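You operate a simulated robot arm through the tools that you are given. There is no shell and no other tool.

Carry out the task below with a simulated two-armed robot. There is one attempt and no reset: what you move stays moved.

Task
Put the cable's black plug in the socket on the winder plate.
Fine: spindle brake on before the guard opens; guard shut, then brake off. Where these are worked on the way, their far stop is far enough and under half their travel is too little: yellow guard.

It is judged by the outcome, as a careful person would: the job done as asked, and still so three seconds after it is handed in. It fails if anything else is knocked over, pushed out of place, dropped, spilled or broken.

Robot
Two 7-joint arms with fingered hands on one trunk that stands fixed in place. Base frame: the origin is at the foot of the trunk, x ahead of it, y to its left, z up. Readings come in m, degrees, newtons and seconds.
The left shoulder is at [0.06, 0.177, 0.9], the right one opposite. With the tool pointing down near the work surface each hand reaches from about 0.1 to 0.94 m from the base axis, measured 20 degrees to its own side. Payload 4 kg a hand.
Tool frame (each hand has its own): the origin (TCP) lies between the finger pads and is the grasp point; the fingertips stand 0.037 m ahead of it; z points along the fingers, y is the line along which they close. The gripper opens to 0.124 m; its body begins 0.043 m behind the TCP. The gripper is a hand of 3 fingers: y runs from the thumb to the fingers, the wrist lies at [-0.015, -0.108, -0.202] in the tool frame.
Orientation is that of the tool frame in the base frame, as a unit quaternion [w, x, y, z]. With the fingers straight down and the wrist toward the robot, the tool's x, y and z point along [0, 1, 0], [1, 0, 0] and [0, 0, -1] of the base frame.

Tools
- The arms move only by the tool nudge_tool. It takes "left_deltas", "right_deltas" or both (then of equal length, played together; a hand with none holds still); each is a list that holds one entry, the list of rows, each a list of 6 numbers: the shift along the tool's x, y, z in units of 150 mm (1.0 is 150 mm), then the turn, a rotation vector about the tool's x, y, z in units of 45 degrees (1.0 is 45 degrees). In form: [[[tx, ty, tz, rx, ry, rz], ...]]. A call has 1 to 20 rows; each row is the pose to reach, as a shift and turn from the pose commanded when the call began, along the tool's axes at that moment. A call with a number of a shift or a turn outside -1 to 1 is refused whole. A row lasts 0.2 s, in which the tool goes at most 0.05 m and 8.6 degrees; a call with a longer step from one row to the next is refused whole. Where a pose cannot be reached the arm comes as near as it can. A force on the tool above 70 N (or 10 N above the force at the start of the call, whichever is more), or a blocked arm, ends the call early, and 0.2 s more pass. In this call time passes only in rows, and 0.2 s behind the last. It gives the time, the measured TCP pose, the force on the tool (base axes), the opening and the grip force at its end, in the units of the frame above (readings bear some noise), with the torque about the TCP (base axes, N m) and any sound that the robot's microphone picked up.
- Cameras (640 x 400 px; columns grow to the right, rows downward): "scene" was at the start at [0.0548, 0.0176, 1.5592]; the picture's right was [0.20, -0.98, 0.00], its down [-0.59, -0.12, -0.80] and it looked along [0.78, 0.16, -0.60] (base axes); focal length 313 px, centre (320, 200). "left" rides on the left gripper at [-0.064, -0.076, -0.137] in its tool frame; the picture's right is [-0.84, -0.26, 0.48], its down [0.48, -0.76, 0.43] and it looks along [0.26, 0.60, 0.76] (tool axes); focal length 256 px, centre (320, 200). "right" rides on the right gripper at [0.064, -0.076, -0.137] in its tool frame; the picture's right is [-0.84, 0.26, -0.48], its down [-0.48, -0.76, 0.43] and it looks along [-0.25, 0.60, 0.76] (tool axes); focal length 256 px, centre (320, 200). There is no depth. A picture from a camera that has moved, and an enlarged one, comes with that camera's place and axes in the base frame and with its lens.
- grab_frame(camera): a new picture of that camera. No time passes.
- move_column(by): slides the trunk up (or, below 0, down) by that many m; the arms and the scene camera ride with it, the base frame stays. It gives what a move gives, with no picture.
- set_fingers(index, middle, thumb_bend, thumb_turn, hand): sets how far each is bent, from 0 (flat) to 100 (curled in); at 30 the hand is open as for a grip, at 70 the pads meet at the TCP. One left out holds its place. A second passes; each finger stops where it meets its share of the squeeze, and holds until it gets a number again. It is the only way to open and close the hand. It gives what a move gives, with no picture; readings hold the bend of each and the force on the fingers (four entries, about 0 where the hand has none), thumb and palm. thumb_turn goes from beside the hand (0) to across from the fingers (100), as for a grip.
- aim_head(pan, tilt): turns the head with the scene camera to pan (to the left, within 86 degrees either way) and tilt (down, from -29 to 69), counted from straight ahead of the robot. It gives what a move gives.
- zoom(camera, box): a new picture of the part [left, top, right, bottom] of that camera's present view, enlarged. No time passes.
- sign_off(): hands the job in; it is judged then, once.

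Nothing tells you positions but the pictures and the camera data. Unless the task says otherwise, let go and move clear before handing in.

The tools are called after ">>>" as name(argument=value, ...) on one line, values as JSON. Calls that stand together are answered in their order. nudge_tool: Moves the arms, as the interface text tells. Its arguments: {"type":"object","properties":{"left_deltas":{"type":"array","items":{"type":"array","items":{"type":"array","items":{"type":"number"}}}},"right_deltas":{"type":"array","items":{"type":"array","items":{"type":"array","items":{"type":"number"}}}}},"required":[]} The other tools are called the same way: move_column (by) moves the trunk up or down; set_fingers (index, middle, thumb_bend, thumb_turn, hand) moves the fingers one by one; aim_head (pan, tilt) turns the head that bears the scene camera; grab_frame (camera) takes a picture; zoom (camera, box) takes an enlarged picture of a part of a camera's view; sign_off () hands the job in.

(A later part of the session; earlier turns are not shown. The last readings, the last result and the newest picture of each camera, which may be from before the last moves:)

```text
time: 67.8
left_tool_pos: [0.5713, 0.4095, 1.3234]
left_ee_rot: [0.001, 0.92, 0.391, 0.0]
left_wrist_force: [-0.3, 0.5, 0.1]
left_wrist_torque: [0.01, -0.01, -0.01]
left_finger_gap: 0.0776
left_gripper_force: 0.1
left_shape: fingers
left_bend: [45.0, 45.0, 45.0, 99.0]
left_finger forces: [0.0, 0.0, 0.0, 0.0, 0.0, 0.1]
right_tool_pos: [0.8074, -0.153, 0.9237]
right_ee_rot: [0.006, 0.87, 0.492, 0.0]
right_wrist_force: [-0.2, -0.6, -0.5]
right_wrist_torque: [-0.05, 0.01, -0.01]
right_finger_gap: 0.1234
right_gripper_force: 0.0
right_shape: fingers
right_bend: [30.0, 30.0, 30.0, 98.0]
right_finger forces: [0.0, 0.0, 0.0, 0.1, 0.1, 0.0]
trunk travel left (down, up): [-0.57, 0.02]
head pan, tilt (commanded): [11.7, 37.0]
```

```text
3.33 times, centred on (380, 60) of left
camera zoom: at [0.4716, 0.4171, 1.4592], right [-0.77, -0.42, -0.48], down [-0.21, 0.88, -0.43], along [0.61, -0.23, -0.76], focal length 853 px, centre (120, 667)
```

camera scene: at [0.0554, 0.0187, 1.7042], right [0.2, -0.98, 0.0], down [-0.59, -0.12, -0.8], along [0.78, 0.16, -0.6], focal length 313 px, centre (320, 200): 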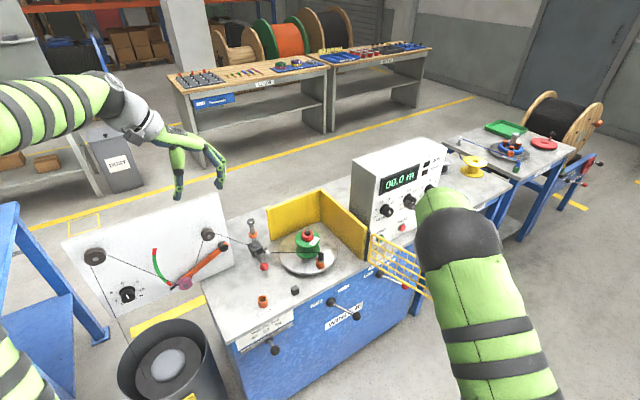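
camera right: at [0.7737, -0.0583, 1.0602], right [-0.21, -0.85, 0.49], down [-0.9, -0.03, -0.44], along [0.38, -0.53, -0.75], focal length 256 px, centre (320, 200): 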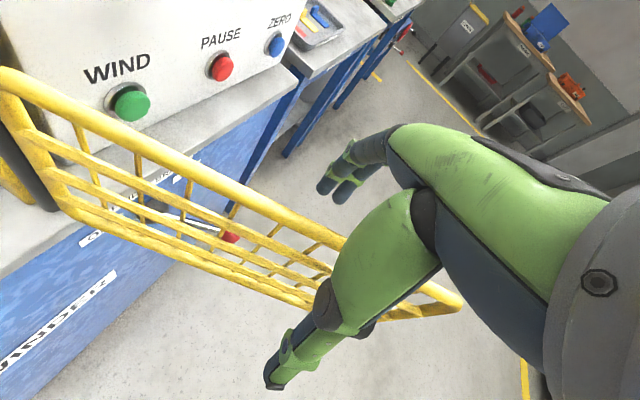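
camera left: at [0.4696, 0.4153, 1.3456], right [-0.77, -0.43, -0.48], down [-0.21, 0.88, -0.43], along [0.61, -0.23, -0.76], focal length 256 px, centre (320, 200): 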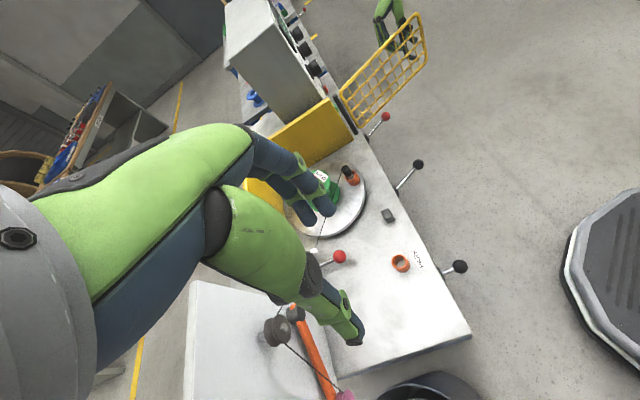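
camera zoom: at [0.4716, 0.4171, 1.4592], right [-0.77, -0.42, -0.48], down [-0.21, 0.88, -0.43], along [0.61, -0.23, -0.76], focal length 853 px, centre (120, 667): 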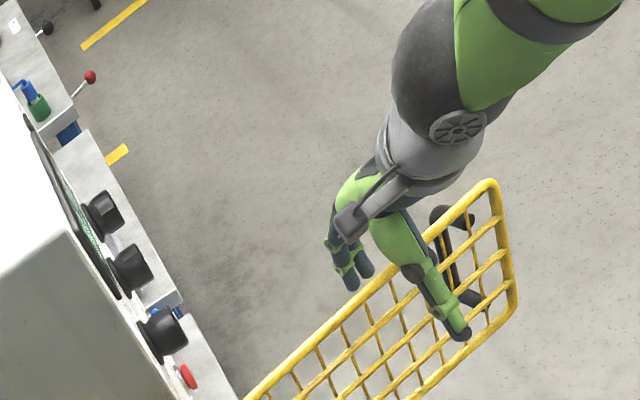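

The hand straddles the guard's top bar, with the fingers on the outer side and the thumb inside. I'll close to a loose cage and draw the guard 20° toward closed.

>>> set_fingers(hand="right", index=54, middle=54, thumb_bend=54, thumb_turn=100)

>>> nudge_tool(right_deltas=[[[0.005, -0.112, 0, 0, 0, 0.111], [0.019, -0.223, 0, 0, 0, 0.222], [0.044, -0.333, 0, 0, 0, 0.333], [0.077, -0.44, 0, 0, 0, 0.444]]])

>>> grab_frame(camera="right")

>>> grab_frame(camera="scene")

```text
time: 68.8
left_tool_pos: [0.5704, 0.409, 1.3229]
left_ee_rot: [0.0, 0.921, 0.39, 0.0]
left_wrist_force: [0.2, -0.2, -0.2]
left_wrist_torque: [-0.02, -0.02, 0.0]
left_finger_gap: 0.0773
left_gripper_force: 0.1
left_shape: fingers
left_bend: [45.0, 45.0, 45.0, 99.0]
left_finger forces: [0.1, 0.0, 0.1, 0.0, 0.1, 0.0]
right_tool_pos: [0.8073, -0.1535, 0.9254]
right_ee_rot: [0.006, 0.87, 0.493, -0.001]
right_wrist_force: [-0.2, 0.0, -0.4]
right_wrist_torque: [0.01, 0.01, 0.01]
right_finger_gap: 0.0498
right_gripper_force: 0.0
right_shape: fingers
right_bend: [54.0, 54.0, 54.0, 100.0]
right_finger forces: [0.0, 0.1, 0.0, 0.1, 0.0, 0.1]
trunk travel left (down, up): [-0.57, 0.02]
head pan, tilt (commanded): [11.7, 37.0]
```

```text
time: 69.8
left_tool_pos: [0.5714, 0.4106, 1.3224]
left_ee_rot: [0.0, 0.921, 0.391, 0.0]
left_wrist_force: [0.1, -0.3, -0.5]
left_wrist_torque: [-0.01, 0.0, 0.02]
left_finger_gap: 0.0778
left_gripper_force: 0.0
left_shape: fingers
left_bend: [45.0, 45.0, 45.0, 99.0]
left_finger forces: [0.1, 0.0, 0.0, 0.1, 0.0, 0.0]
right_tool_pos: [0.7559, -0.1065, 0.9243]
right_ee_rot: [0.006, 0.943, 0.333, 0.001]
right_wrist_force: [0.2, -0.3, 0.6]
right_wrist_torque: [0.02, -0.02, 0.0]
right_finger_gap: 0.0499
right_gripper_force: 0.2
right_shape: fingers
right_bend: [54.0, 54.0, 54.0, 100.0]
right_finger forces: [0.1, 0.0, 0.0, 0.0, 0.0, 0.0]
trunk travel left (down, up): [-0.57, 0.02]
head pan, tilt (commanded): [11.7, 37.0]
```

```text
taken
camera right: at [0.757, -0.0071, 1.0606], right [-0.49, -0.72, 0.49], down [-0.85, 0.28, -0.44], along [0.18, -0.63, -0.75], focal length 256 px, centre (320, 200)
```

right: 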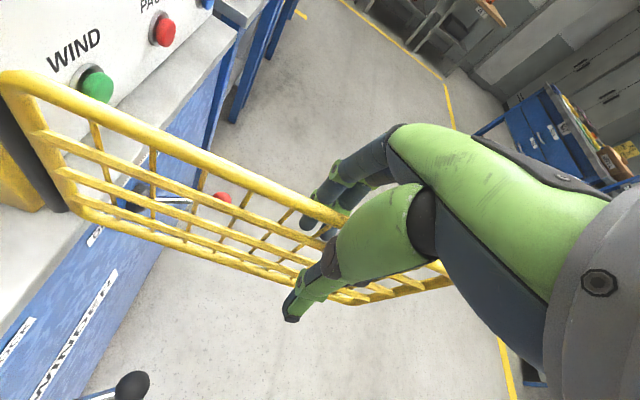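

```text
taken
camera scene: at [0.0548, 0.0181, 1.7042], right [0.2, -0.98, 0.0], down [-0.59, -0.12, -0.8], along [0.78, 0.16, -0.6], focal length 313 px, centre (320, 200)
```

scene: 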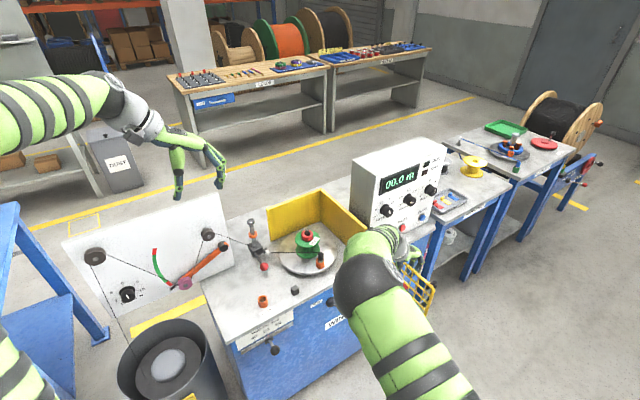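

It works with near-zero force. I'll continue another 40° along the arc.

>>> nudge_tool(right_deltas=[[[0.005, -0.112, 0, 0, 0, 0.111], [0.019, -0.223, 0, 0, 0, 0.222], [0.044, -0.333, 0, 0, 0, 0.333], [0.077, -0.44, 0, 0, 0, 0.444], [0.121, -0.544, 0, 0, 0, 0.556], [0.173, -0.643, 0, 0, 0, 0.667], [0.233, -0.738, 0, 0, 0, 0.72], [0.301, -0.827, 0, 0, 0, 0.76]]])

>>> grab_frame(camera="right")

>>> grab_frame(camera="scene")

```text
time: 71.6
left_tool_pos: [0.5709, 0.4107, 1.3226]
left_ee_rot: [0.0, 0.92, 0.391, 0.0]
left_wrist_force: [-0.4, 0.9, -0.1]
left_wrist_torque: [0.02, 0.0, 0.02]
left_finger_gap: 0.0779
left_gripper_force: 0.2
left_shape: fingers
left_bend: [45.0, 45.0, 45.0, 99.0]
left_finger forces: [0.0, 0.0, 0.0, 0.0, 0.0, 0.0]
right_tool_pos: [0.7133, 0.0174, 0.9231]
right_ee_rot: [0.005, 0.999, 0.041, 0.002]
right_wrist_force: [-0.5, 0.5, 0.2]
right_wrist_torque: [-0.01, 0.02, 0.02]
right_finger_gap: 0.0501
right_gripper_force: 0.1
right_shape: fingers
right_bend: [54.0, 54.0, 54.0, 100.0]
right_finger forces: [0.0, 0.0, 0.0, 0.0, 0.1, 0.1]
trunk travel left (down, up): [-0.57, 0.02]
head pan, tilt (commanded): [11.7, 37.0]
```

```text
taken
camera right: at [0.7692, 0.0997, 1.0585], right [-0.82, -0.32, 0.48], down [-0.54, 0.71, -0.44], along [-0.2, -0.62, -0.75], focal length 256 px, centre (320, 200)
```

right: 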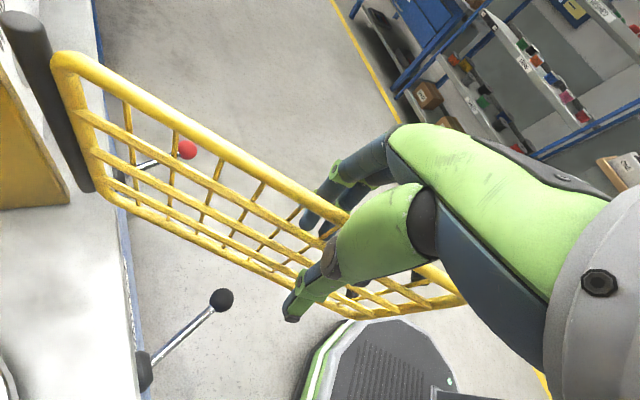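

```text
taken
camera scene: at [0.0551, 0.018, 1.7042], right [0.2, -0.98, 0.0], down [-0.59, -0.12, -0.8], along [0.78, 0.16, -0.6], focal length 313 px, centre (320, 200)
```

scene: 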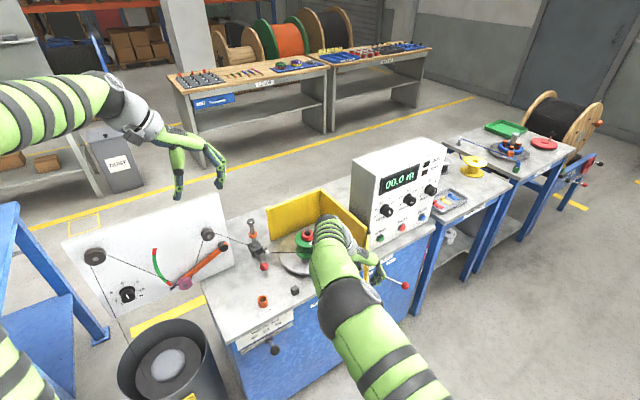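

The guard is now about 43° open. I'll draw it in another 20°, still keeping the hand outside the closed plane.

>>> nudge_tool(right_deltas=[[[0.017, -0.111, 0, 0, 0, 0.05], [0.043, -0.22, 0, 0, 0, 0.1], [0.078, -0.326, 0, 0, 0, 0.15], [0.123, -0.429, 0, 0, 0, 0.2]]])

>>> grab_frame(camera="right")

>>> grab_frame(camera="left")

>>> grab_frame(camera="scene")

```text
time: 72.6
left_tool_pos: [0.5702, 0.4102, 1.3234]
left_ee_rot: [0.001, 0.921, 0.391, 0.0]
left_wrist_force: [-1.2, -0.8, -0.2]
left_wrist_torque: [0.01, -0.01, -0.02]
left_finger_gap: 0.0777
left_gripper_force: 0.0
left_shape: fingers
left_bend: [45.0, 45.0, 45.0, 99.0]
left_finger forces: [0.0, 0.0, 0.1, 0.0, 0.0, 0.0]
right_tool_pos: [0.7115, 0.0753, 0.9304]
right_ee_rot: [0.005, 0.999, -0.037, 0.003]
right_wrist_force: [0.0, 0.5, 0.4]
right_wrist_torque: [0.0, 0.0, -0.02]
right_finger_gap: 0.0503
right_gripper_force: 0.1
right_shape: fingers
right_bend: [54.0, 54.0, 54.0, 100.0]
right_finger forces: [0.1, 0.0, 0.1, 0.1, 0.1, 0.1]
right hand out of reach, approached as far as the arm can: row 4
trunk travel left (down, up): [-0.57, 0.02]
head pan, tilt (commanded): [11.7, 37.0]
```

```text
taken
camera right: at [0.7796, 0.1466, 1.0663], right [-0.86, -0.19, 0.48], down [-0.42, 0.79, -0.45], along [-0.29, -0.59, -0.76], focal length 256 px, centre (320, 200)
```

right: 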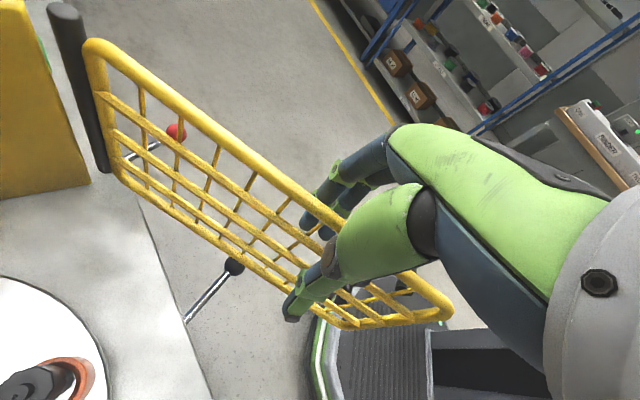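

```text
taken
camera left: at [0.47, 0.418, 1.4595], right [-0.77, -0.43, -0.48], down [-0.21, 0.88, -0.44], along [0.61, -0.23, -0.76], focal length 256 px, centre (320, 200)
```

left: 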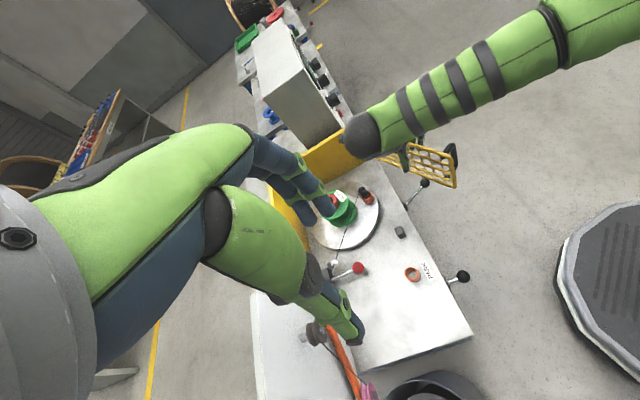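

```text
taken
camera scene: at [0.0537, 0.0187, 1.7042], right [0.2, -0.98, 0.0], down [-0.59, -0.12, -0.8], along [0.78, 0.16, -0.6], focal length 313 px, centre (320, 200)
```

scene: 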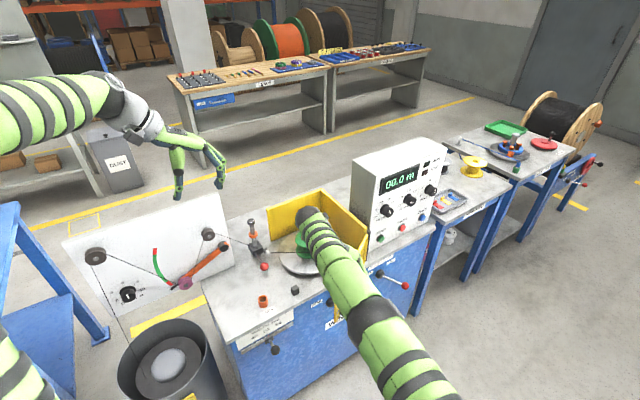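

The guard is down to roughly 28° open and the arm is near its limit, so I'll stop pulling here. I'll open the fingers and lift off the bar, then reposition to push it shut from outside.

>>> set_fingers(hand="right", index=35, middle=35, thumb_bend=35)

>>> nudge_tool(right_deltas=[[[-0.05, -0.01, -0.12, 0, 0, 0], [-0.1, -0.02, -0.24, 0, 0, 0], [-0.15, -0.03, -0.36, 0, 0, 0], [-0.203, -0.039, -0.467, 0, 0, 0]]])

>>> grab_frame(camera="right")

>>> grab_frame(camera="scene")

```text
time: 73.6
left_tool_pos: [0.5704, 0.4097, 1.3224]
left_ee_rot: [0.0, 0.92, 0.391, -0.001]
left_wrist_force: [-0.1, 0.4, -0.1]
left_wrist_torque: [-0.03, 0.01, -0.02]
left_finger_gap: 0.0775
left_gripper_force: 0.0
left_shape: fingers
left_bend: [45.0, 45.0, 45.0, 99.0]
left_finger forces: [0.0, 0.0, 0.0, 0.1, 0.0, 0.0]
right_tool_pos: [0.7125, 0.074, 0.93]
right_ee_rot: [0.005, 0.999, -0.035, 0.002]
right_wrist_force: [0.5, 1.1, 0.6]
right_wrist_torque: [-0.01, 0.03, 0.0]
right_finger_gap: 0.1083
right_gripper_force: 0.0
right_shape: fingers
right_bend: [35.0, 35.0, 35.0, 98.0]
right_finger forces: [0.0, 0.0, 0.1, 0.0, 0.1, 0.0]
trunk travel left (down, up): [-0.57, 0.02]
head pan, tilt (commanded): [11.7, 37.0]
```

```text
time: 74.6
left_tool_pos: [0.571, 0.4095, 1.3216]
left_ee_rot: [0.0, 0.921, 0.39, 0.001]
left_wrist_force: [0.5, 1.2, -0.7]
left_wrist_torque: [0.0, -0.02, 0.02]
left_finger_gap: 0.0775
left_gripper_force: 0.1
left_shape: fingers
left_bend: [45.0, 45.0, 45.0, 99.0]
left_finger forces: [0.0, 0.0, 0.1, 0.0, 0.0, 0.0]
right_tool_pos: [0.6824, 0.0817, 0.9999]
right_ee_rot: [0.005, 0.999, -0.036, 0.003]
right_wrist_force: [-0.1, -0.1, 0.0]
right_wrist_torque: [0.02, -0.02, 0.02]
right_finger_gap: 0.1081
right_gripper_force: 0.0
right_shape: fingers
right_bend: [35.0, 35.0, 35.0, 98.0]
right_finger forces: [0.0, 0.1, 0.0, 0.1, 0.1, 0.1]
trunk travel left (down, up): [-0.57, 0.02]
head pan, tilt (commanded): [11.7, 37.0]
```

```text
taken
camera right: at [0.7504, 0.1524, 1.1362], right [-0.86, -0.19, 0.48], down [-0.42, 0.79, -0.44], along [-0.29, -0.58, -0.76], focal length 256 px, centre (320, 200)
```

right: 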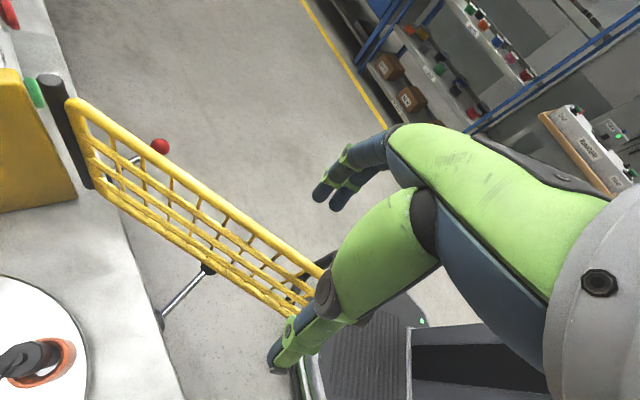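

```text
taken
camera scene: at [0.0546, 0.0177, 1.7041], right [0.2, -0.98, 0.0], down [-0.59, -0.12, -0.8], along [0.78, 0.16, -0.6], focal length 313 px, centre (320, 200)
```

scene: 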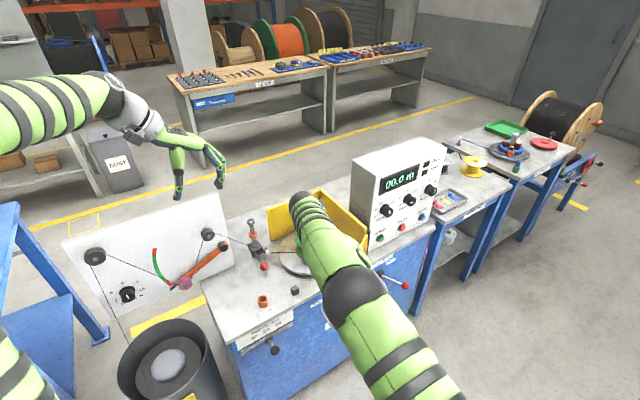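

>>> nudge_tool(right_deltas=[[[-0.03, 0.05, -0.1, 0, 0, -0.1], [-0.09, 0.25, -0.2, 0, 0, -0.27], [-0.15, 0.45, -0.2, 0, 0, -0.45], [-0.21, 0.65, -0.2, 0, 0, -0.63], [-0.27, 0.83, -0.2, 0, 0, -0.81], [-0.327, 0.993, -0.2, 0, 0, -0.98]]])

>>> grab_frame(camera="right")

>>> grab_frame(camera="scene")

```text
time: 76.0
left_tool_pos: [0.5708, 0.4099, 1.3235]
left_ee_rot: [0.0, 0.921, 0.39, 0.0]
left_wrist_force: [0.3, -0.3, 0.0]
left_wrist_torque: [-0.02, -0.01, -0.05]
left_finger_gap: 0.0773
left_gripper_force: 0.1
left_shape: fingers
left_bend: [45.0, 45.0, 45.0, 99.0]
left_finger forces: [0.1, 0.0, 0.0, 0.1, 0.1, 0.0]
right_tool_pos: [0.6236, -0.0621, 1.0311]
right_ee_rot: [0.006, 0.939, 0.343, 0.0]
right_wrist_force: [-0.2, 0.0, -0.1]
right_wrist_torque: [0.0, 0.02, -0.01]
right_finger_gap: 0.1086
right_gripper_force: 0.0
right_shape: fingers
right_bend: [35.0, 35.0, 35.0, 98.0]
right_finger forces: [0.0, 0.0, 0.0, 0.0, 0.0, 0.1]
trunk travel left (down, up): [-0.57, 0.02]
head pan, tilt (commanded): [11.7, 37.0]
```

```text
taken
camera right: at [0.6222, 0.0384, 1.167], right [-0.48, -0.73, 0.49], down [-0.86, 0.27, -0.44], along [0.19, -0.63, -0.75], focal length 256 px, centre (320, 200)
```

right: 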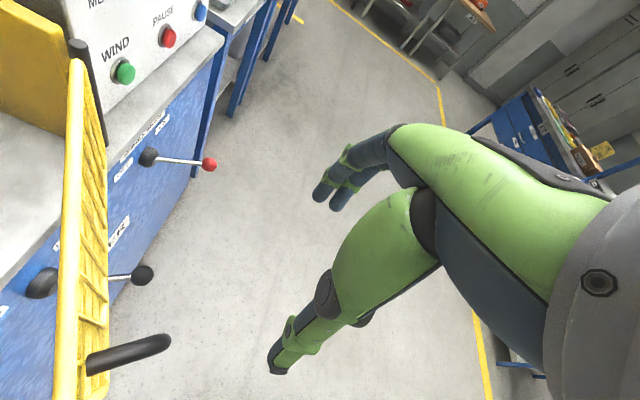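

```text
taken
camera scene: at [0.0544, 0.0171, 1.7042], right [0.2, -0.98, 0.0], down [-0.59, -0.12, -0.8], along [0.78, 0.16, -0.6], focal length 313 px, centre (320, 200)
```

scene: 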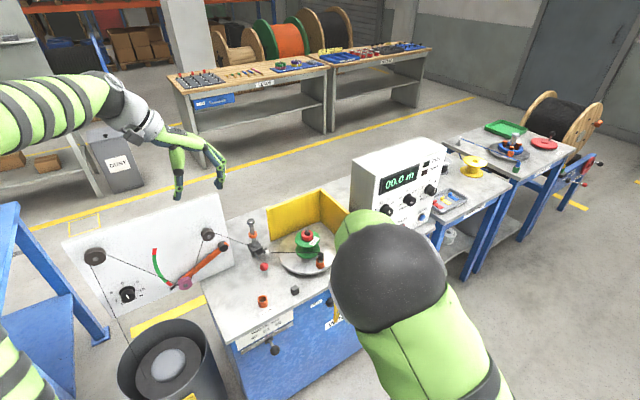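

The guard is about 31° open, with the handle at (0.623, 0.031), and the hand is outside it. I'll restore the trunk to its original height and regrip the handle the way that worked for the first 30° of opening. First I'll raise the hand a little.

>>> nudge_tool(right_deltas=[[[-0.05, 0.05, -0.2, 0, 0, 0], [-0.12, 0.1, -0.4, 0, 0, 0], [-0.18, 0.13, -0.55, 0, 0, 0]]])

>>> move_column(by=-0.145)

>>> grab_frame(camera="right")

>>> grab_frame(camera="scene")

>>> grab_frame(camera="left")

```text
time: 76.8
left_tool_pos: [0.5699, 0.4087, 1.3234]
left_ee_rot: [0.0, 0.921, 0.39, 0.0]
left_wrist_force: [0.5, -0.5, 0.1]
left_wrist_torque: [0.01, 0.01, 0.01]
left_finger_gap: 0.0773
left_gripper_force: 0.0
left_shape: fingers
left_bend: [45.0, 45.0, 45.0, 99.0]
left_finger forces: [0.0, 0.0, 0.0, 0.0, 0.1, 0.0]
right_tool_pos: [0.6161, -0.0933, 1.1177]
right_ee_rot: [0.006, 0.939, 0.343, 0.001]
right_wrist_force: [-0.5, 0.9, -0.3]
right_wrist_torque: [0.04, -0.01, -0.02]
right_finger_gap: 0.108
right_gripper_force: 0.1
right_shape: fingers
right_bend: [35.0, 35.0, 35.0, 98.0]
right_finger forces: [0.0, 0.0, 0.1, 0.0, 0.1, 0.0]
trunk travel left (down, up): [-0.57, 0.02]
head pan, tilt (commanded): [11.7, 37.0]
```

```text
time: 78.5
left_tool_pos: [0.5706, 0.4093, 1.1772]
left_ee_rot: [-0.001, 0.921, 0.39, 0.0]
left_wrist_force: [-0.3, 0.6, -0.4]
left_wrist_torque: [0.03, 0.02, 0.03]
left_finger_gap: 0.0778
left_gripper_force: 0.1
left_shape: fingers
left_bend: [45.0, 45.0, 45.0, 99.0]
left_finger forces: [0.1, 0.0, 0.0, 0.0, 0.1, 0.0]
right_tool_pos: [0.6155, -0.0929, 0.9723]
right_ee_rot: [0.005, 0.94, 0.341, 0.0]
right_wrist_force: [0.1, 0.0, -0.5]
right_wrist_torque: [-0.02, 0.0, 0.0]
right_finger_gap: 0.1081
right_gripper_force: 0.1
right_shape: fingers
right_bend: [35.0, 35.0, 35.0, 98.0]
right_finger forces: [0.1, 0.0, 0.0, 0.0, 0.0, 0.0]
trunk travel left (down, up): [-0.425, 0.165]
head pan, tilt (commanded): [11.7, 37.0]
```

```text
taken
camera right: at [0.6142, 0.0069, 1.1068], right [-0.48, -0.73, 0.49], down [-0.86, 0.27, -0.44], along [0.19, -0.63, -0.75], focal length 256 px, centre (320, 200)
```

right: 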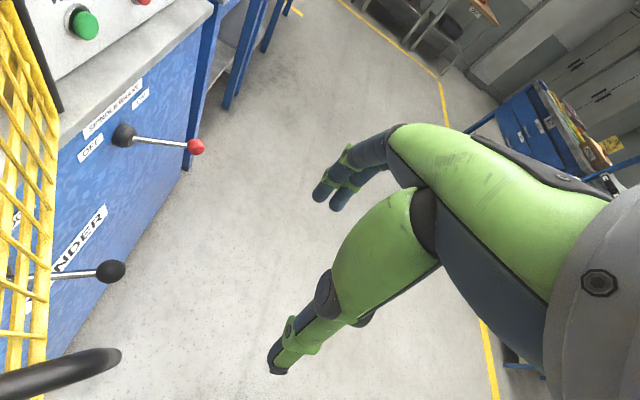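

```text
taken
camera scene: at [0.0547, 0.0176, 1.5592], right [0.2, -0.98, 0.0], down [-0.59, -0.12, -0.8], along [0.78, 0.16, -0.6], focal length 313 px, centre (320, 200)
```

scene: 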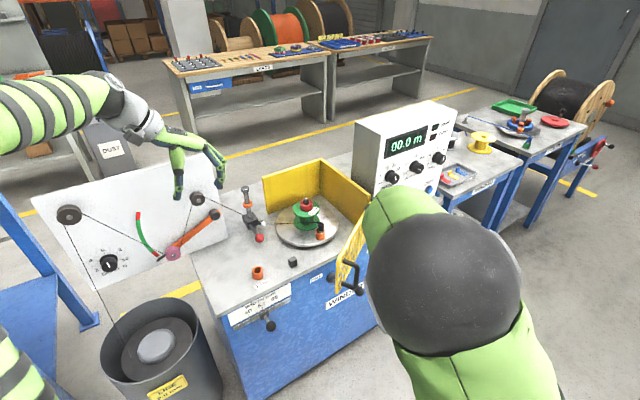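

```text
taken
camera left: at [0.4709, 0.4171, 1.3145], right [-0.77, -0.42, -0.48], down [-0.21, 0.88, -0.43], along [0.61, -0.23, -0.76], focal length 256 px, centre (320, 200)
```

left: 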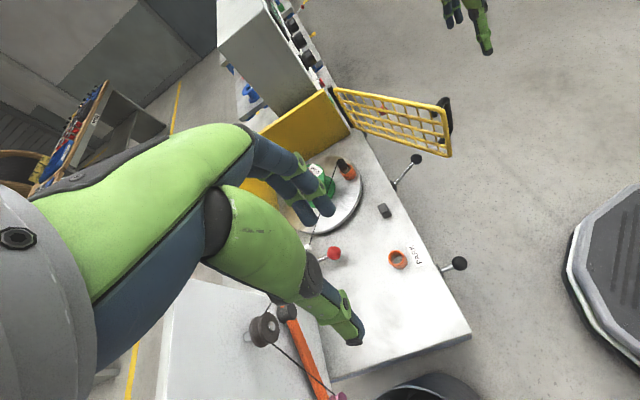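

>>> zoom(camera="scene", box=[310, 210, 390, 300])

>>> zoom(camera="left", box=[320, 70, 480, 190])

```text
4.44 times, centred on (350, 255) of scene
camera zoom: at [0.0547, 0.0176, 1.5592], right [0.2, -0.98, 0.0], down [-0.59, -0.12, -0.8], along [0.78, 0.16, -0.6], focal length 1391 px, centre (187, -44)
```

zoom: 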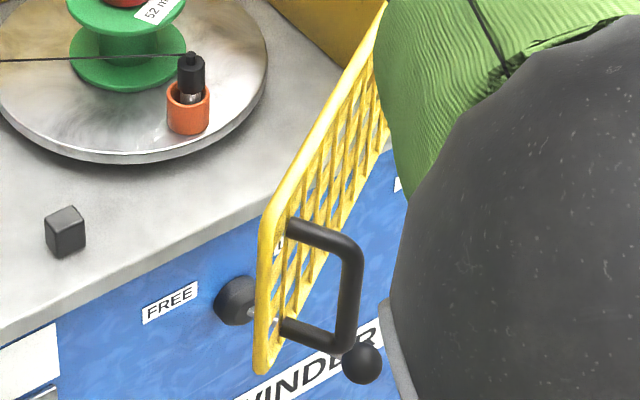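

```text
3.33 times, centred on (400, 130) of left
camera zoom: at [0.4709, 0.4171, 1.3145], right [-0.77, -0.42, -0.48], down [-0.21, 0.88, -0.43], along [0.61, -0.23, -0.76], focal length 853 px, centre (53, 433)
```

zoom: 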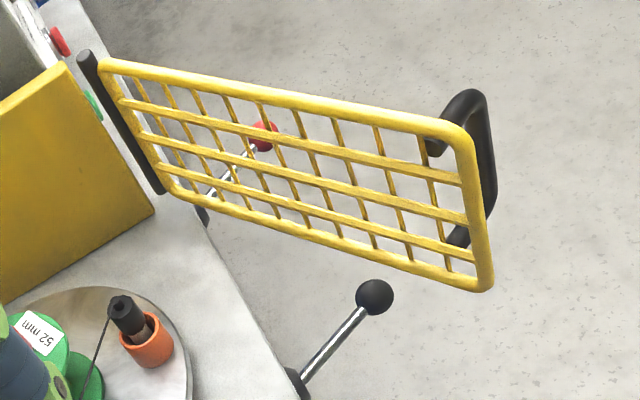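

The handle bar is at (0.626, 0.032), about 30.5° open. I'll set the original tilted grip orientation at a pre-grasp point just above and outside it.

>>> nudge_tool(right_deltas=[[[0.064, -0.074, -0.05, 0.0265, 0.0805, -0.133], [0.128, -0.148, -0.05, 0.053, 0.161, -0.266], [0.192, -0.222, -0.05, 0.0795, 0.2415, -0.399], [0.256, -0.295, -0.05, 0.106, 0.322, -0.532], [0.32, -0.369, -0.05, 0.1325, 0.4025, -0.665], [0.384, -0.443, -0.04, 0.159, 0.483, -0.798]]])

>>> grab_frame(camera="right")

>>> zoom(camera="left", box=[340, 40, 500, 160])

```text
time: 80.0
left_tool_pos: [0.5706, 0.41, 1.1776]
left_ee_rot: [0.0, 0.92, 0.392, -0.001]
left_wrist_force: [-0.3, 0.5, 0.1]
left_wrist_torque: [0.0, 0.0, 0.0]
left_finger_gap: 0.0776
left_gripper_force: 0.1
left_shape: fingers
left_bend: [45.0, 45.0, 45.0, 99.0]
left_finger forces: [0.0, 0.0, 0.1, 0.0, 0.0, 0.1]
right_tool_pos: [0.6174, -0.0076, 0.9763]
right_ee_rot: [-0.116, 0.771, 0.607, 0.152]
right_wrist_force: [-0.2, 0.6, 0.1]
right_wrist_torque: [0.01, 0.0, 0.0]
right_finger_gap: 0.1084
right_gripper_force: 0.0
right_shape: fingers
right_bend: [35.0, 35.0, 35.0, 98.0]
right_finger forces: [0.1, 0.1, 0.0, 0.1, 0.0, 0.1]
trunk travel left (down, up): [-0.425, 0.165]
head pan, tilt (commanded): [11.7, 37.0]
```

```text
taken
camera right: at [0.5435, 0.0189, 1.126], right [0.02, -0.99, 0.13], down [-0.8, -0.1, -0.59], along [0.6, -0.09, -0.8], focal length 256 px, centre (320, 200)
```

right: 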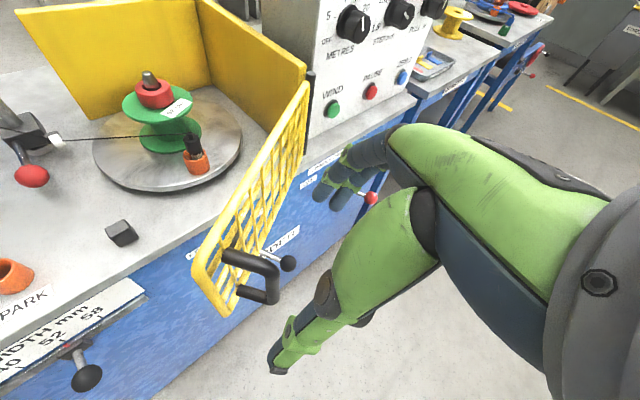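

```text
3.33 times, centred on (420, 100) of left
camera zoom: at [0.4713, 0.4166, 1.3144], right [-0.77, -0.42, -0.48], down [-0.21, 0.88, -0.43], along [0.61, -0.23, -0.76], focal length 853 px, centre (-13, 533)
```

zoom: 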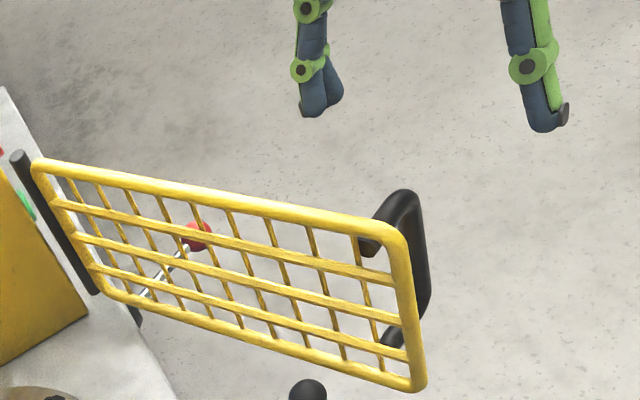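

Same view as the original pre-grasp. Advance onto the handle.

>>> nudge_tool(right_deltas=[[[0.006, -0.003, 0.165, 0, 0, 0], [0.012, -0.005, 0.33, 0, 0, 0], [0.018, -0.008, 0.495, 0, 0, 0], [0.025, -0.01, 0.659, 0, 0, 0]]])

>>> grab_frame(camera="right")

```text
time: 81.0
left_tool_pos: [0.5708, 0.4102, 1.1776]
left_ee_rot: [0.001, 0.92, 0.391, 0.0]
left_wrist_force: [0.7, -0.3, 0.2]
left_wrist_torque: [-0.01, -0.01, 0.01]
left_finger_gap: 0.0779
left_gripper_force: 0.1
left_shape: fingers
left_bend: [45.0, 45.0, 45.0, 99.0]
left_finger forces: [0.0, 0.1, 0.0, 0.0, 0.0, 0.0]
right_tool_pos: [0.627, 0.0345, 0.8871]
right_ee_rot: [-0.115, 0.772, 0.607, 0.153]
right_wrist_force: [-0.4, 0.4, -0.9]
right_wrist_torque: [-0.02, 0.0, -0.02]
right_finger_gap: 0.1083
right_gripper_force: 0.0
right_shape: fingers
right_bend: [35.0, 35.0, 35.0, 98.0]
right_finger forces: [0.0, 0.0, 0.0, 0.0, 0.0, 0.0]
trunk travel left (down, up): [-0.425, 0.165]
head pan, tilt (commanded): [11.7, 37.0]
```

```text
taken
camera right: at [0.5525, 0.0606, 1.0363], right [0.02, -0.99, 0.14], down [-0.8, -0.1, -0.59], along [0.6, -0.1, -0.8], focal length 256 px, centre (320, 200)
```

right: 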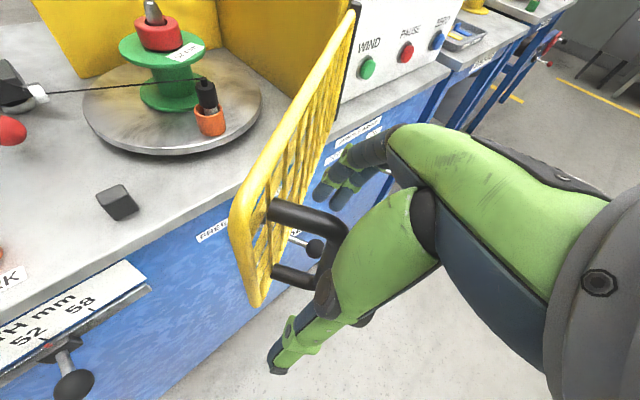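

>>> set_fingers(hand="right", index=72, middle=72, thumb_bend=66, thumb_turn=100)

>>> grab_frame(camera="right")

```text
time: 82.0
left_tool_pos: [0.5694, 0.4092, 1.1791]
left_ee_rot: [0.0, 0.92, 0.391, 0.0]
left_wrist_force: [0.3, -0.1, 0.1]
left_wrist_torque: [0.02, 0.01, -0.02]
left_finger_gap: 0.0775
left_gripper_force: 0.0
left_shape: fingers
left_bend: [45.0, 45.0, 45.0, 99.0]
left_finger forces: [0.0, 0.0, 0.0, 0.0, 0.0, 0.1]
right_tool_pos: [0.6247, 0.0346, 0.8861]
right_ee_rot: [-0.115, 0.771, 0.608, 0.151]
right_wrist_force: [-13.0, 1.2, -5.9]
right_wrist_torque: [0.0, -0.53, -0.04]
right_finger_gap: 0.0125
right_gripper_force: 12.3
right_shape: fingers
right_bend: [72.0, 67.0, 63.0, 100.0]
right_finger forces: [0.0, 5.6, 0.0, 0.1, 19.0, 0.0]
trunk travel left (down, up): [-0.425, 0.165]
head pan, tilt (commanded): [11.7, 37.0]
```

```text
taken
camera right: at [0.551, 0.0607, 1.0362], right [0.02, -0.99, 0.14], down [-0.8, -0.1, -0.59], along [0.6, -0.1, -0.8], focal length 256 px, centre (320, 200)
```

right: 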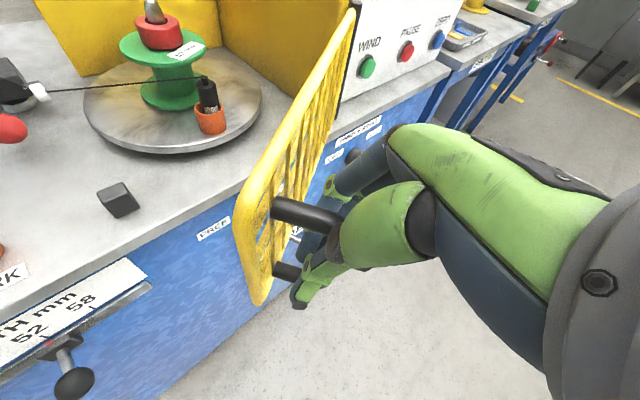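

Gripped. Now I'll push the guard closed along the arc, 25° first.

>>> nudge_tool(right_deltas=[[[0.151, -0.039, 0.061, -0.0417, 0, 0.1029], [0.303, -0.044, 0.123, -0.0833, 0, 0.2058], [0.455, -0.035, 0.184, -0.125, 0, 0.3087], [0.605, -0.011, 0.245, -0.1667, 0, 0.4116], [0.753, 0.027, 0.305, -0.2083, 0, 0.5144]]])

>>> grab_frame(camera="right")

>>> grab_frame(camera="left")

```text
time: 83.2
left_tool_pos: [0.5703, 0.409, 1.1787]
left_ee_rot: [0.0, 0.92, 0.391, 0.0]
left_wrist_force: [-0.3, 0.2, -1.0]
left_wrist_torque: [0.0, 0.02, 0.0]
left_finger_gap: 0.0778
left_gripper_force: 0.1
left_shape: fingers
left_bend: [45.0, 45.0, 45.0, 99.0]
left_finger forces: [0.0, 0.1, 0.0, 0.1, 0.0, 0.1]
right_tool_pos: [0.6587, 0.1531, 0.8864]
right_ee_rot: [-0.081, 0.884, 0.426, 0.176]
right_wrist_force: [-2.3, 2.0, -1.8]
right_wrist_torque: [-0.2, -0.4, -0.03]
right_finger_gap: 0.0104
right_gripper_force: 10.3
right_shape: fingers
right_bend: [72.0, 66.0, 64.0, 100.0]
right_finger forces: [0.1, 8.5, 0.0, 0.0, 12.0, 0.0]
trunk travel left (down, up): [-0.425, 0.165]
head pan, tilt (commanded): [11.7, 37.0]
```

```text
taken
camera right: at [0.6025, 0.2068, 1.0359], right [-0.4, -0.91, 0.13], down [-0.77, 0.25, -0.59], along [0.5, -0.34, -0.8], focal length 256 px, centre (320, 200)
```

right: 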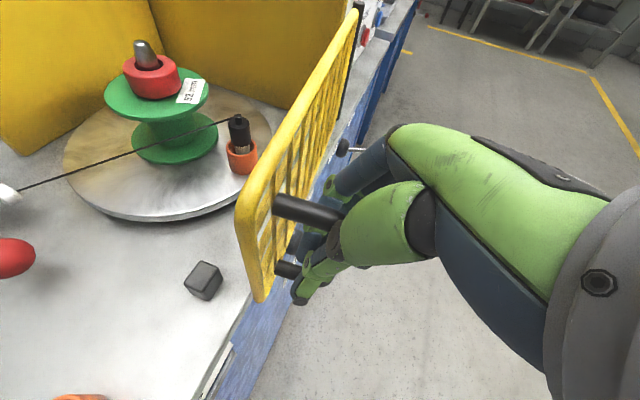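

```text
taken
camera left: at [0.4712, 0.4175, 1.3143], right [-0.77, -0.42, -0.48], down [-0.21, 0.88, -0.44], along [0.61, -0.23, -0.76], focal length 256 px, centre (320, 200)
```

left: 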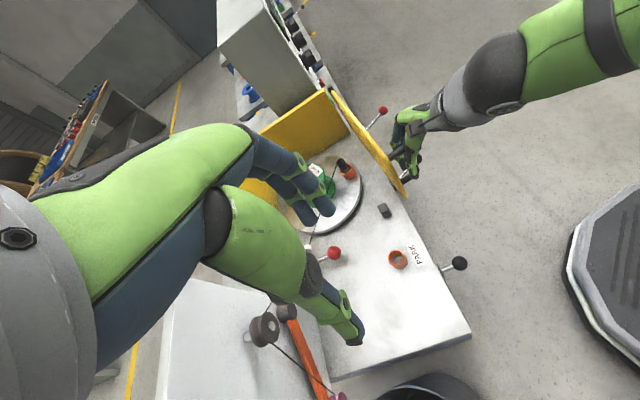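

About 5° remain. I'll push it home and check for the stop.

>>> nudge_tool(right_deltas=[[[0.075, 0.007, 0.03, -0.023, 0, 0.057], [0.149, 0.012, 0.061, -0.046, 0, 0.113], [0.175, 0.012, 0.072, -0.046, 0, 0.113]]])

>>> grab_frame(camera="right")

>>> zoom(camera="left", box=[300, 70, 460, 220])

```text
time: 84.0
left_tool_pos: [0.57, 0.4102, 1.1776]
left_ee_rot: [0.001, 0.92, 0.391, 0.001]
left_wrist_force: [0.0, -0.5, -0.5]
left_wrist_torque: [-0.02, 0.01, -0.01]
left_finger_gap: 0.0777
left_gripper_force: 0.1
left_shape: fingers
left_bend: [45.0, 45.0, 45.0, 99.0]
left_finger forces: [0.0, 0.1, 0.0, 0.1, 0.0, 0.0]
right_tool_pos: [0.6772, 0.1742, 0.8858]
right_ee_rot: [-0.072, 0.903, 0.385, 0.178]
right_wrist_force: [-15.6, 11.5, 0.8]
right_wrist_torque: [-0.27, -0.52, -0.06]
right_finger_gap: 0.0136
right_gripper_force: 14.5
right_shape: fingers
right_bend: [72.0, 67.0, 62.0, 100.0]
right_finger forces: [0.1, 5.4, 0.0, 0.1, 24.4, 0.1]
trunk travel left (down, up): [-0.425, 0.165]
head pan, tilt (commanded): [11.7, 37.0]
```

```text
taken
camera right: at [0.6252, 0.2333, 1.0358], right [-0.48, -0.87, 0.13], down [-0.74, 0.32, -0.59], along [0.47, -0.38, -0.8], focal length 256 px, centre (320, 200)
```

right: 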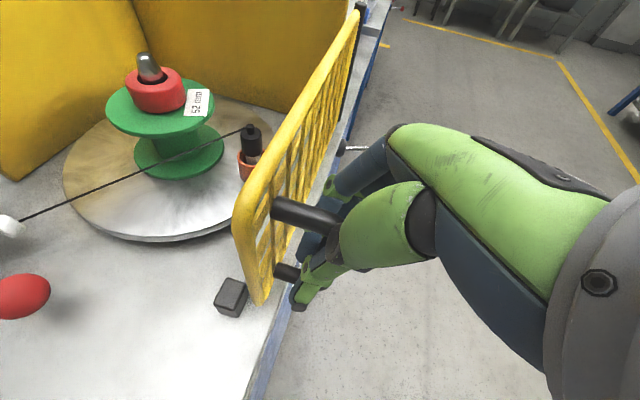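

```text
2.67 times, centred on (380, 145) of left
camera zoom: at [0.4699, 0.4178, 1.3146], right [-0.77, -0.42, -0.48], down [-0.21, 0.88, -0.44], along [0.61, -0.23, -0.76], focal length 683 px, centre (160, 347)
```

zoom: 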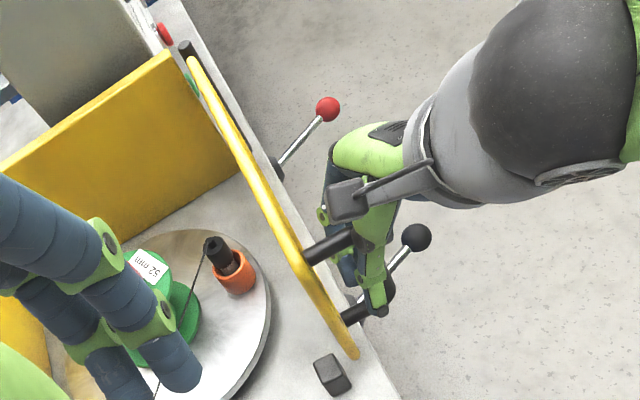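

>>> nudge_tool(right_deltas=[[[0.03, -0.02, 0.012, 0, 0, 0], [0.06, -0.03, 0.025, 0, 0, 0]]])

>>> zoom(camera="left", box=[300, 70, 460, 220])

```text
time: 84.5
left_tool_pos: [0.5702, 0.4093, 1.179]
left_ee_rot: [0.001, 0.921, 0.39, 0.0]
left_wrist_force: [0.0, -0.3, 0.5]
left_wrist_torque: [0.01, -0.01, -0.01]
left_finger_gap: 0.0778
left_gripper_force: 0.2
left_shape: fingers
left_bend: [45.0, 45.0, 45.0, 99.0]
left_finger forces: [0.0, 0.0, 0.0, 0.0, 0.1, 0.0]
right_tool_pos: [0.6786, 0.182, 0.8857]
right_ee_rot: [-0.071, 0.904, 0.383, 0.178]
right_wrist_force: [-19.1, -0.3, 2.2]
right_wrist_torque: [-0.08, -0.66, -0.07]
right_finger_gap: 0.0126
right_gripper_force: 10.9
right_shape: fingers
right_bend: [72.0, 71.0, 63.0, 100.0]
right_finger forces: [0.0, 3.1, 0.0, 0.0, 18.0, 0.0]
trunk travel left (down, up): [-0.425, 0.165]
head pan, tilt (commanded): [11.7, 37.0]
```

```text
2.67 times, centred on (380, 145) of left
camera zoom: at [0.4696, 0.4169, 1.3149], right [-0.77, -0.42, -0.48], down [-0.21, 0.88, -0.44], along [0.61, -0.23, -0.76], focal length 683 px, centre (160, 347)
```

zoom: 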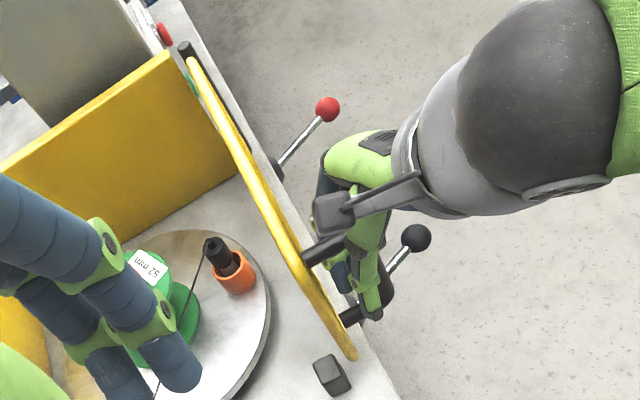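

The guard no longer moves while the push force rises to about 14 N, so it is at its closed stop. I'll relax and release the handle.

>>> nudge_tool(right_deltas=[[[-0.03, 0.01, -0.012, 0, 0, 0], [-0.05, 0.02, -0.02, 0, 0, 0]]])

>>> set_fingers(hand="right", index=30, middle=30, thumb_bend=30)

>>> grab_frame(camera="right")

>>> zoom(camera="left", box=[300, 70, 460, 220])

```text
time: 85.2
left_tool_pos: [0.5702, 0.4094, 1.1778]
left_ee_rot: [0.001, 0.92, 0.392, 0.0]
left_wrist_force: [0.3, 0.4, 0.2]
left_wrist_torque: [-0.01, 0.0, 0.02]
left_finger_gap: 0.0778
left_gripper_force: 0.0
left_shape: fingers
left_bend: [45.0, 45.0, 45.0, 99.0]
left_finger forces: [0.1, 0.1, 0.0, 0.1, 0.1, 0.0]
right_tool_pos: [0.6772, 0.1769, 0.8855]
right_ee_rot: [-0.073, 0.903, 0.384, 0.18]
right_wrist_force: [-10.4, 8.6, 0.4]
right_wrist_torque: [-0.1, -0.68, -0.02]
right_finger_gap: 0.0123
right_gripper_force: 12.7
right_shape: fingers
right_bend: [72.0, 71.0, 63.0, 100.0]
right_finger forces: [0.0, 8.1, 0.0, 0.0, 18.2, 0.1]
trunk travel left (down, up): [-0.425, 0.165]
head pan, tilt (commanded): [11.7, 37.0]
```

```text
time: 86.2
left_tool_pos: [0.5716, 0.4095, 1.1766]
left_ee_rot: [0.0, 0.921, 0.39, -0.001]
left_wrist_force: [1.0, 0.3, -0.4]
left_wrist_torque: [-0.03, 0.03, -0.03]
left_finger_gap: 0.0774
left_gripper_force: 0.1
left_shape: fingers
left_bend: [45.0, 45.0, 45.0, 99.0]
left_finger forces: [0.0, 0.0, 0.0, 0.0, 0.0, 0.0]
right_tool_pos: [0.6769, 0.1736, 0.8844]
right_ee_rot: [-0.073, 0.903, 0.384, 0.178]
right_wrist_force: [-0.4, 1.2, 0.0]
right_wrist_torque: [0.0, 0.03, -0.01]
right_finger_gap: 0.1232
right_gripper_force: 0.0
right_shape: fingers
right_bend: [30.0, 30.0, 30.0, 98.0]
right_finger forces: [0.0, 0.1, 0.0, 0.0, 0.0, 0.0]
trunk travel left (down, up): [-0.425, 0.165]
head pan, tilt (commanded): [11.7, 37.0]
```

```text
taken
camera right: at [0.6265, 0.2335, 1.0353], right [-0.48, -0.87, 0.13], down [-0.74, 0.32, -0.59], along [0.47, -0.38, -0.8], focal length 256 px, centre (320, 200)
```

right: 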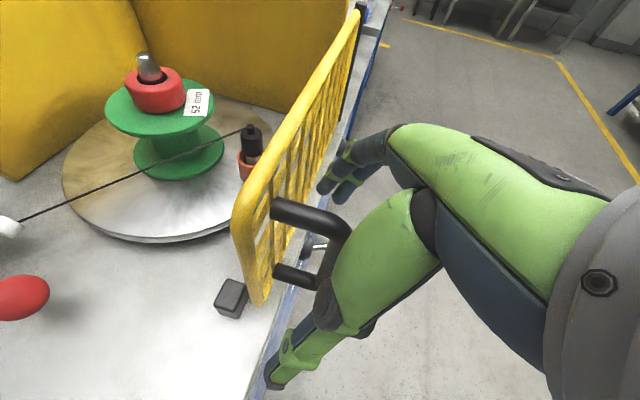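

```text
2.67 times, centred on (380, 145) of left
camera zoom: at [0.4711, 0.4171, 1.3143], right [-0.77, -0.42, -0.48], down [-0.21, 0.88, -0.43], along [0.61, -0.23, -0.76], focal length 683 px, centre (160, 347)
```

zoom: 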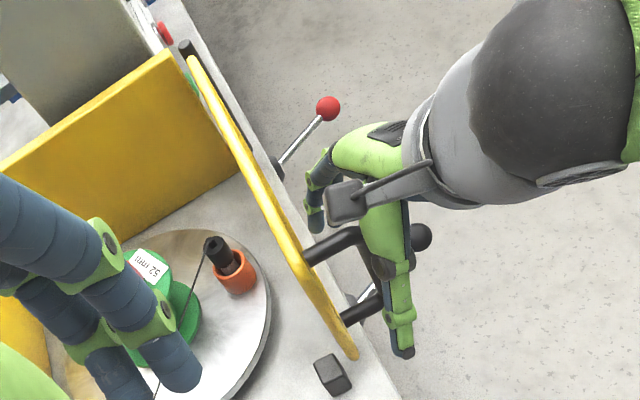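

>>> nudge_tool(right_deltas=[[[0, 0, -0.17, 0, 0, 0], [0, 0, -0.34, 0, 0, 0], [0, 0, -0.51, 0, 0, 0], [0, 0, -0.7, 0, 0, 0]]])

>>> nudge_tool(right_deltas=[[[-0.08, 0.25, -0.02, 0, 0, 0], [-0.16, 0.5, -0.04, 0, 0, 0], [-0.24, 0.75, -0.06, 0, 0, 0], [-0.33, 1.0, -0.08, 0, 0, 0]]])

>>> grab_frame(camera="scene")

>>> grab_frame(camera="right")

```text
time: 87.2
left_tool_pos: [0.5704, 0.4097, 1.1785]
left_ee_rot: [0.0, 0.92, 0.391, -0.001]
left_wrist_force: [-0.4, 1.1, -1.0]
left_wrist_torque: [0.01, 0.0, 0.01]
left_finger_gap: 0.0775
left_gripper_force: 0.0
left_shape: fingers
left_bend: [45.0, 45.0, 45.0, 99.0]
left_finger forces: [0.0, 0.0, 0.0, 0.0, 0.0, 0.0]
right_tool_pos: [0.6501, 0.1474, 0.9814]
right_ee_rot: [-0.072, 0.904, 0.383, 0.179]
right_wrist_force: [-0.2, 0.4, 0.3]
right_wrist_torque: [0.02, 0.02, -0.01]
right_finger_gap: 0.1234
right_gripper_force: 0.1
right_shape: fingers
right_bend: [30.0, 30.0, 30.0, 98.0]
right_finger forces: [0.0, 0.1, 0.0, 0.1, 0.0, 0.0]
trunk travel left (down, up): [-0.425, 0.165]
head pan, tilt (commanded): [11.7, 37.0]
```

```text
time: 88.2
left_tool_pos: [0.5714, 0.4082, 1.1781]
left_ee_rot: [0.0, 0.92, 0.391, -0.001]
left_wrist_force: [0.1, 0.0, 0.9]
left_wrist_torque: [0.0, 0.03, 0.04]
left_finger_gap: 0.0777
left_gripper_force: 0.0
left_shape: fingers
left_bend: [45.0, 45.0, 45.0, 99.0]
left_finger forces: [0.0, 0.1, 0.0, 0.1, 0.0, 0.1]
right_tool_pos: [0.7227, 0.0059, 0.9768]
right_ee_rot: [-0.073, 0.904, 0.383, 0.177]
right_wrist_force: [-0.2, 0.1, 0.3]
right_wrist_torque: [0.0, -0.01, 0.0]
right_finger_gap: 0.1233
right_gripper_force: 0.1
right_shape: fingers
right_bend: [30.0, 30.0, 30.0, 98.0]
right_finger forces: [0.0, 0.0, 0.0, 0.0, 0.0, 0.0]
trunk travel left (down, up): [-0.425, 0.165]
head pan, tilt (commanded): [11.7, 37.0]
```

```text
taken
camera scene: at [0.0552, 0.0172, 1.5591], right [0.2, -0.98, 0.0], down [-0.59, -0.12, -0.8], along [0.78, 0.16, -0.6], focal length 313 px, centre (320, 200)
```

scene: 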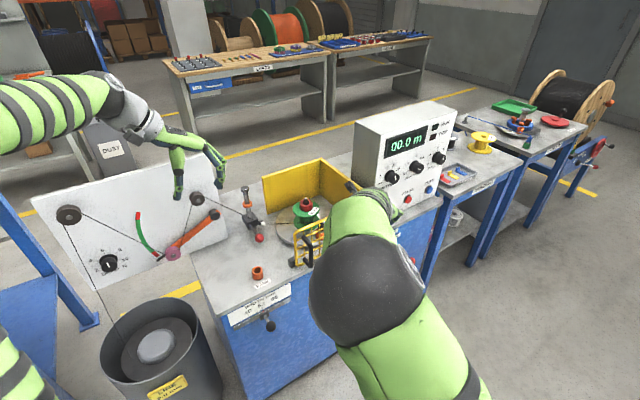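

```text
taken
camera right: at [0.6719, 0.0646, 1.1265], right [-0.48, -0.87, 0.13], down [-0.74, 0.32, -0.59], along [0.47, -0.38, -0.8], focal length 256 px, centre (320, 200)
```

right: 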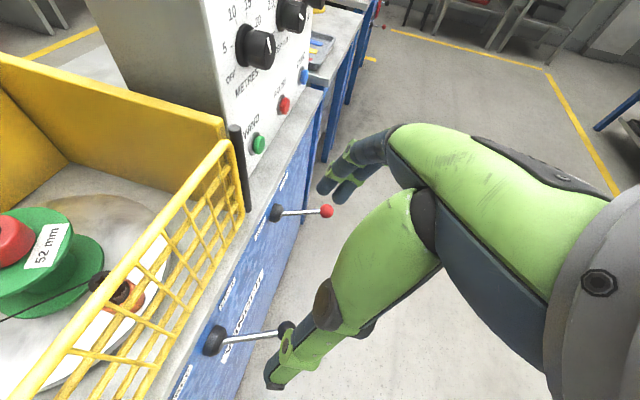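

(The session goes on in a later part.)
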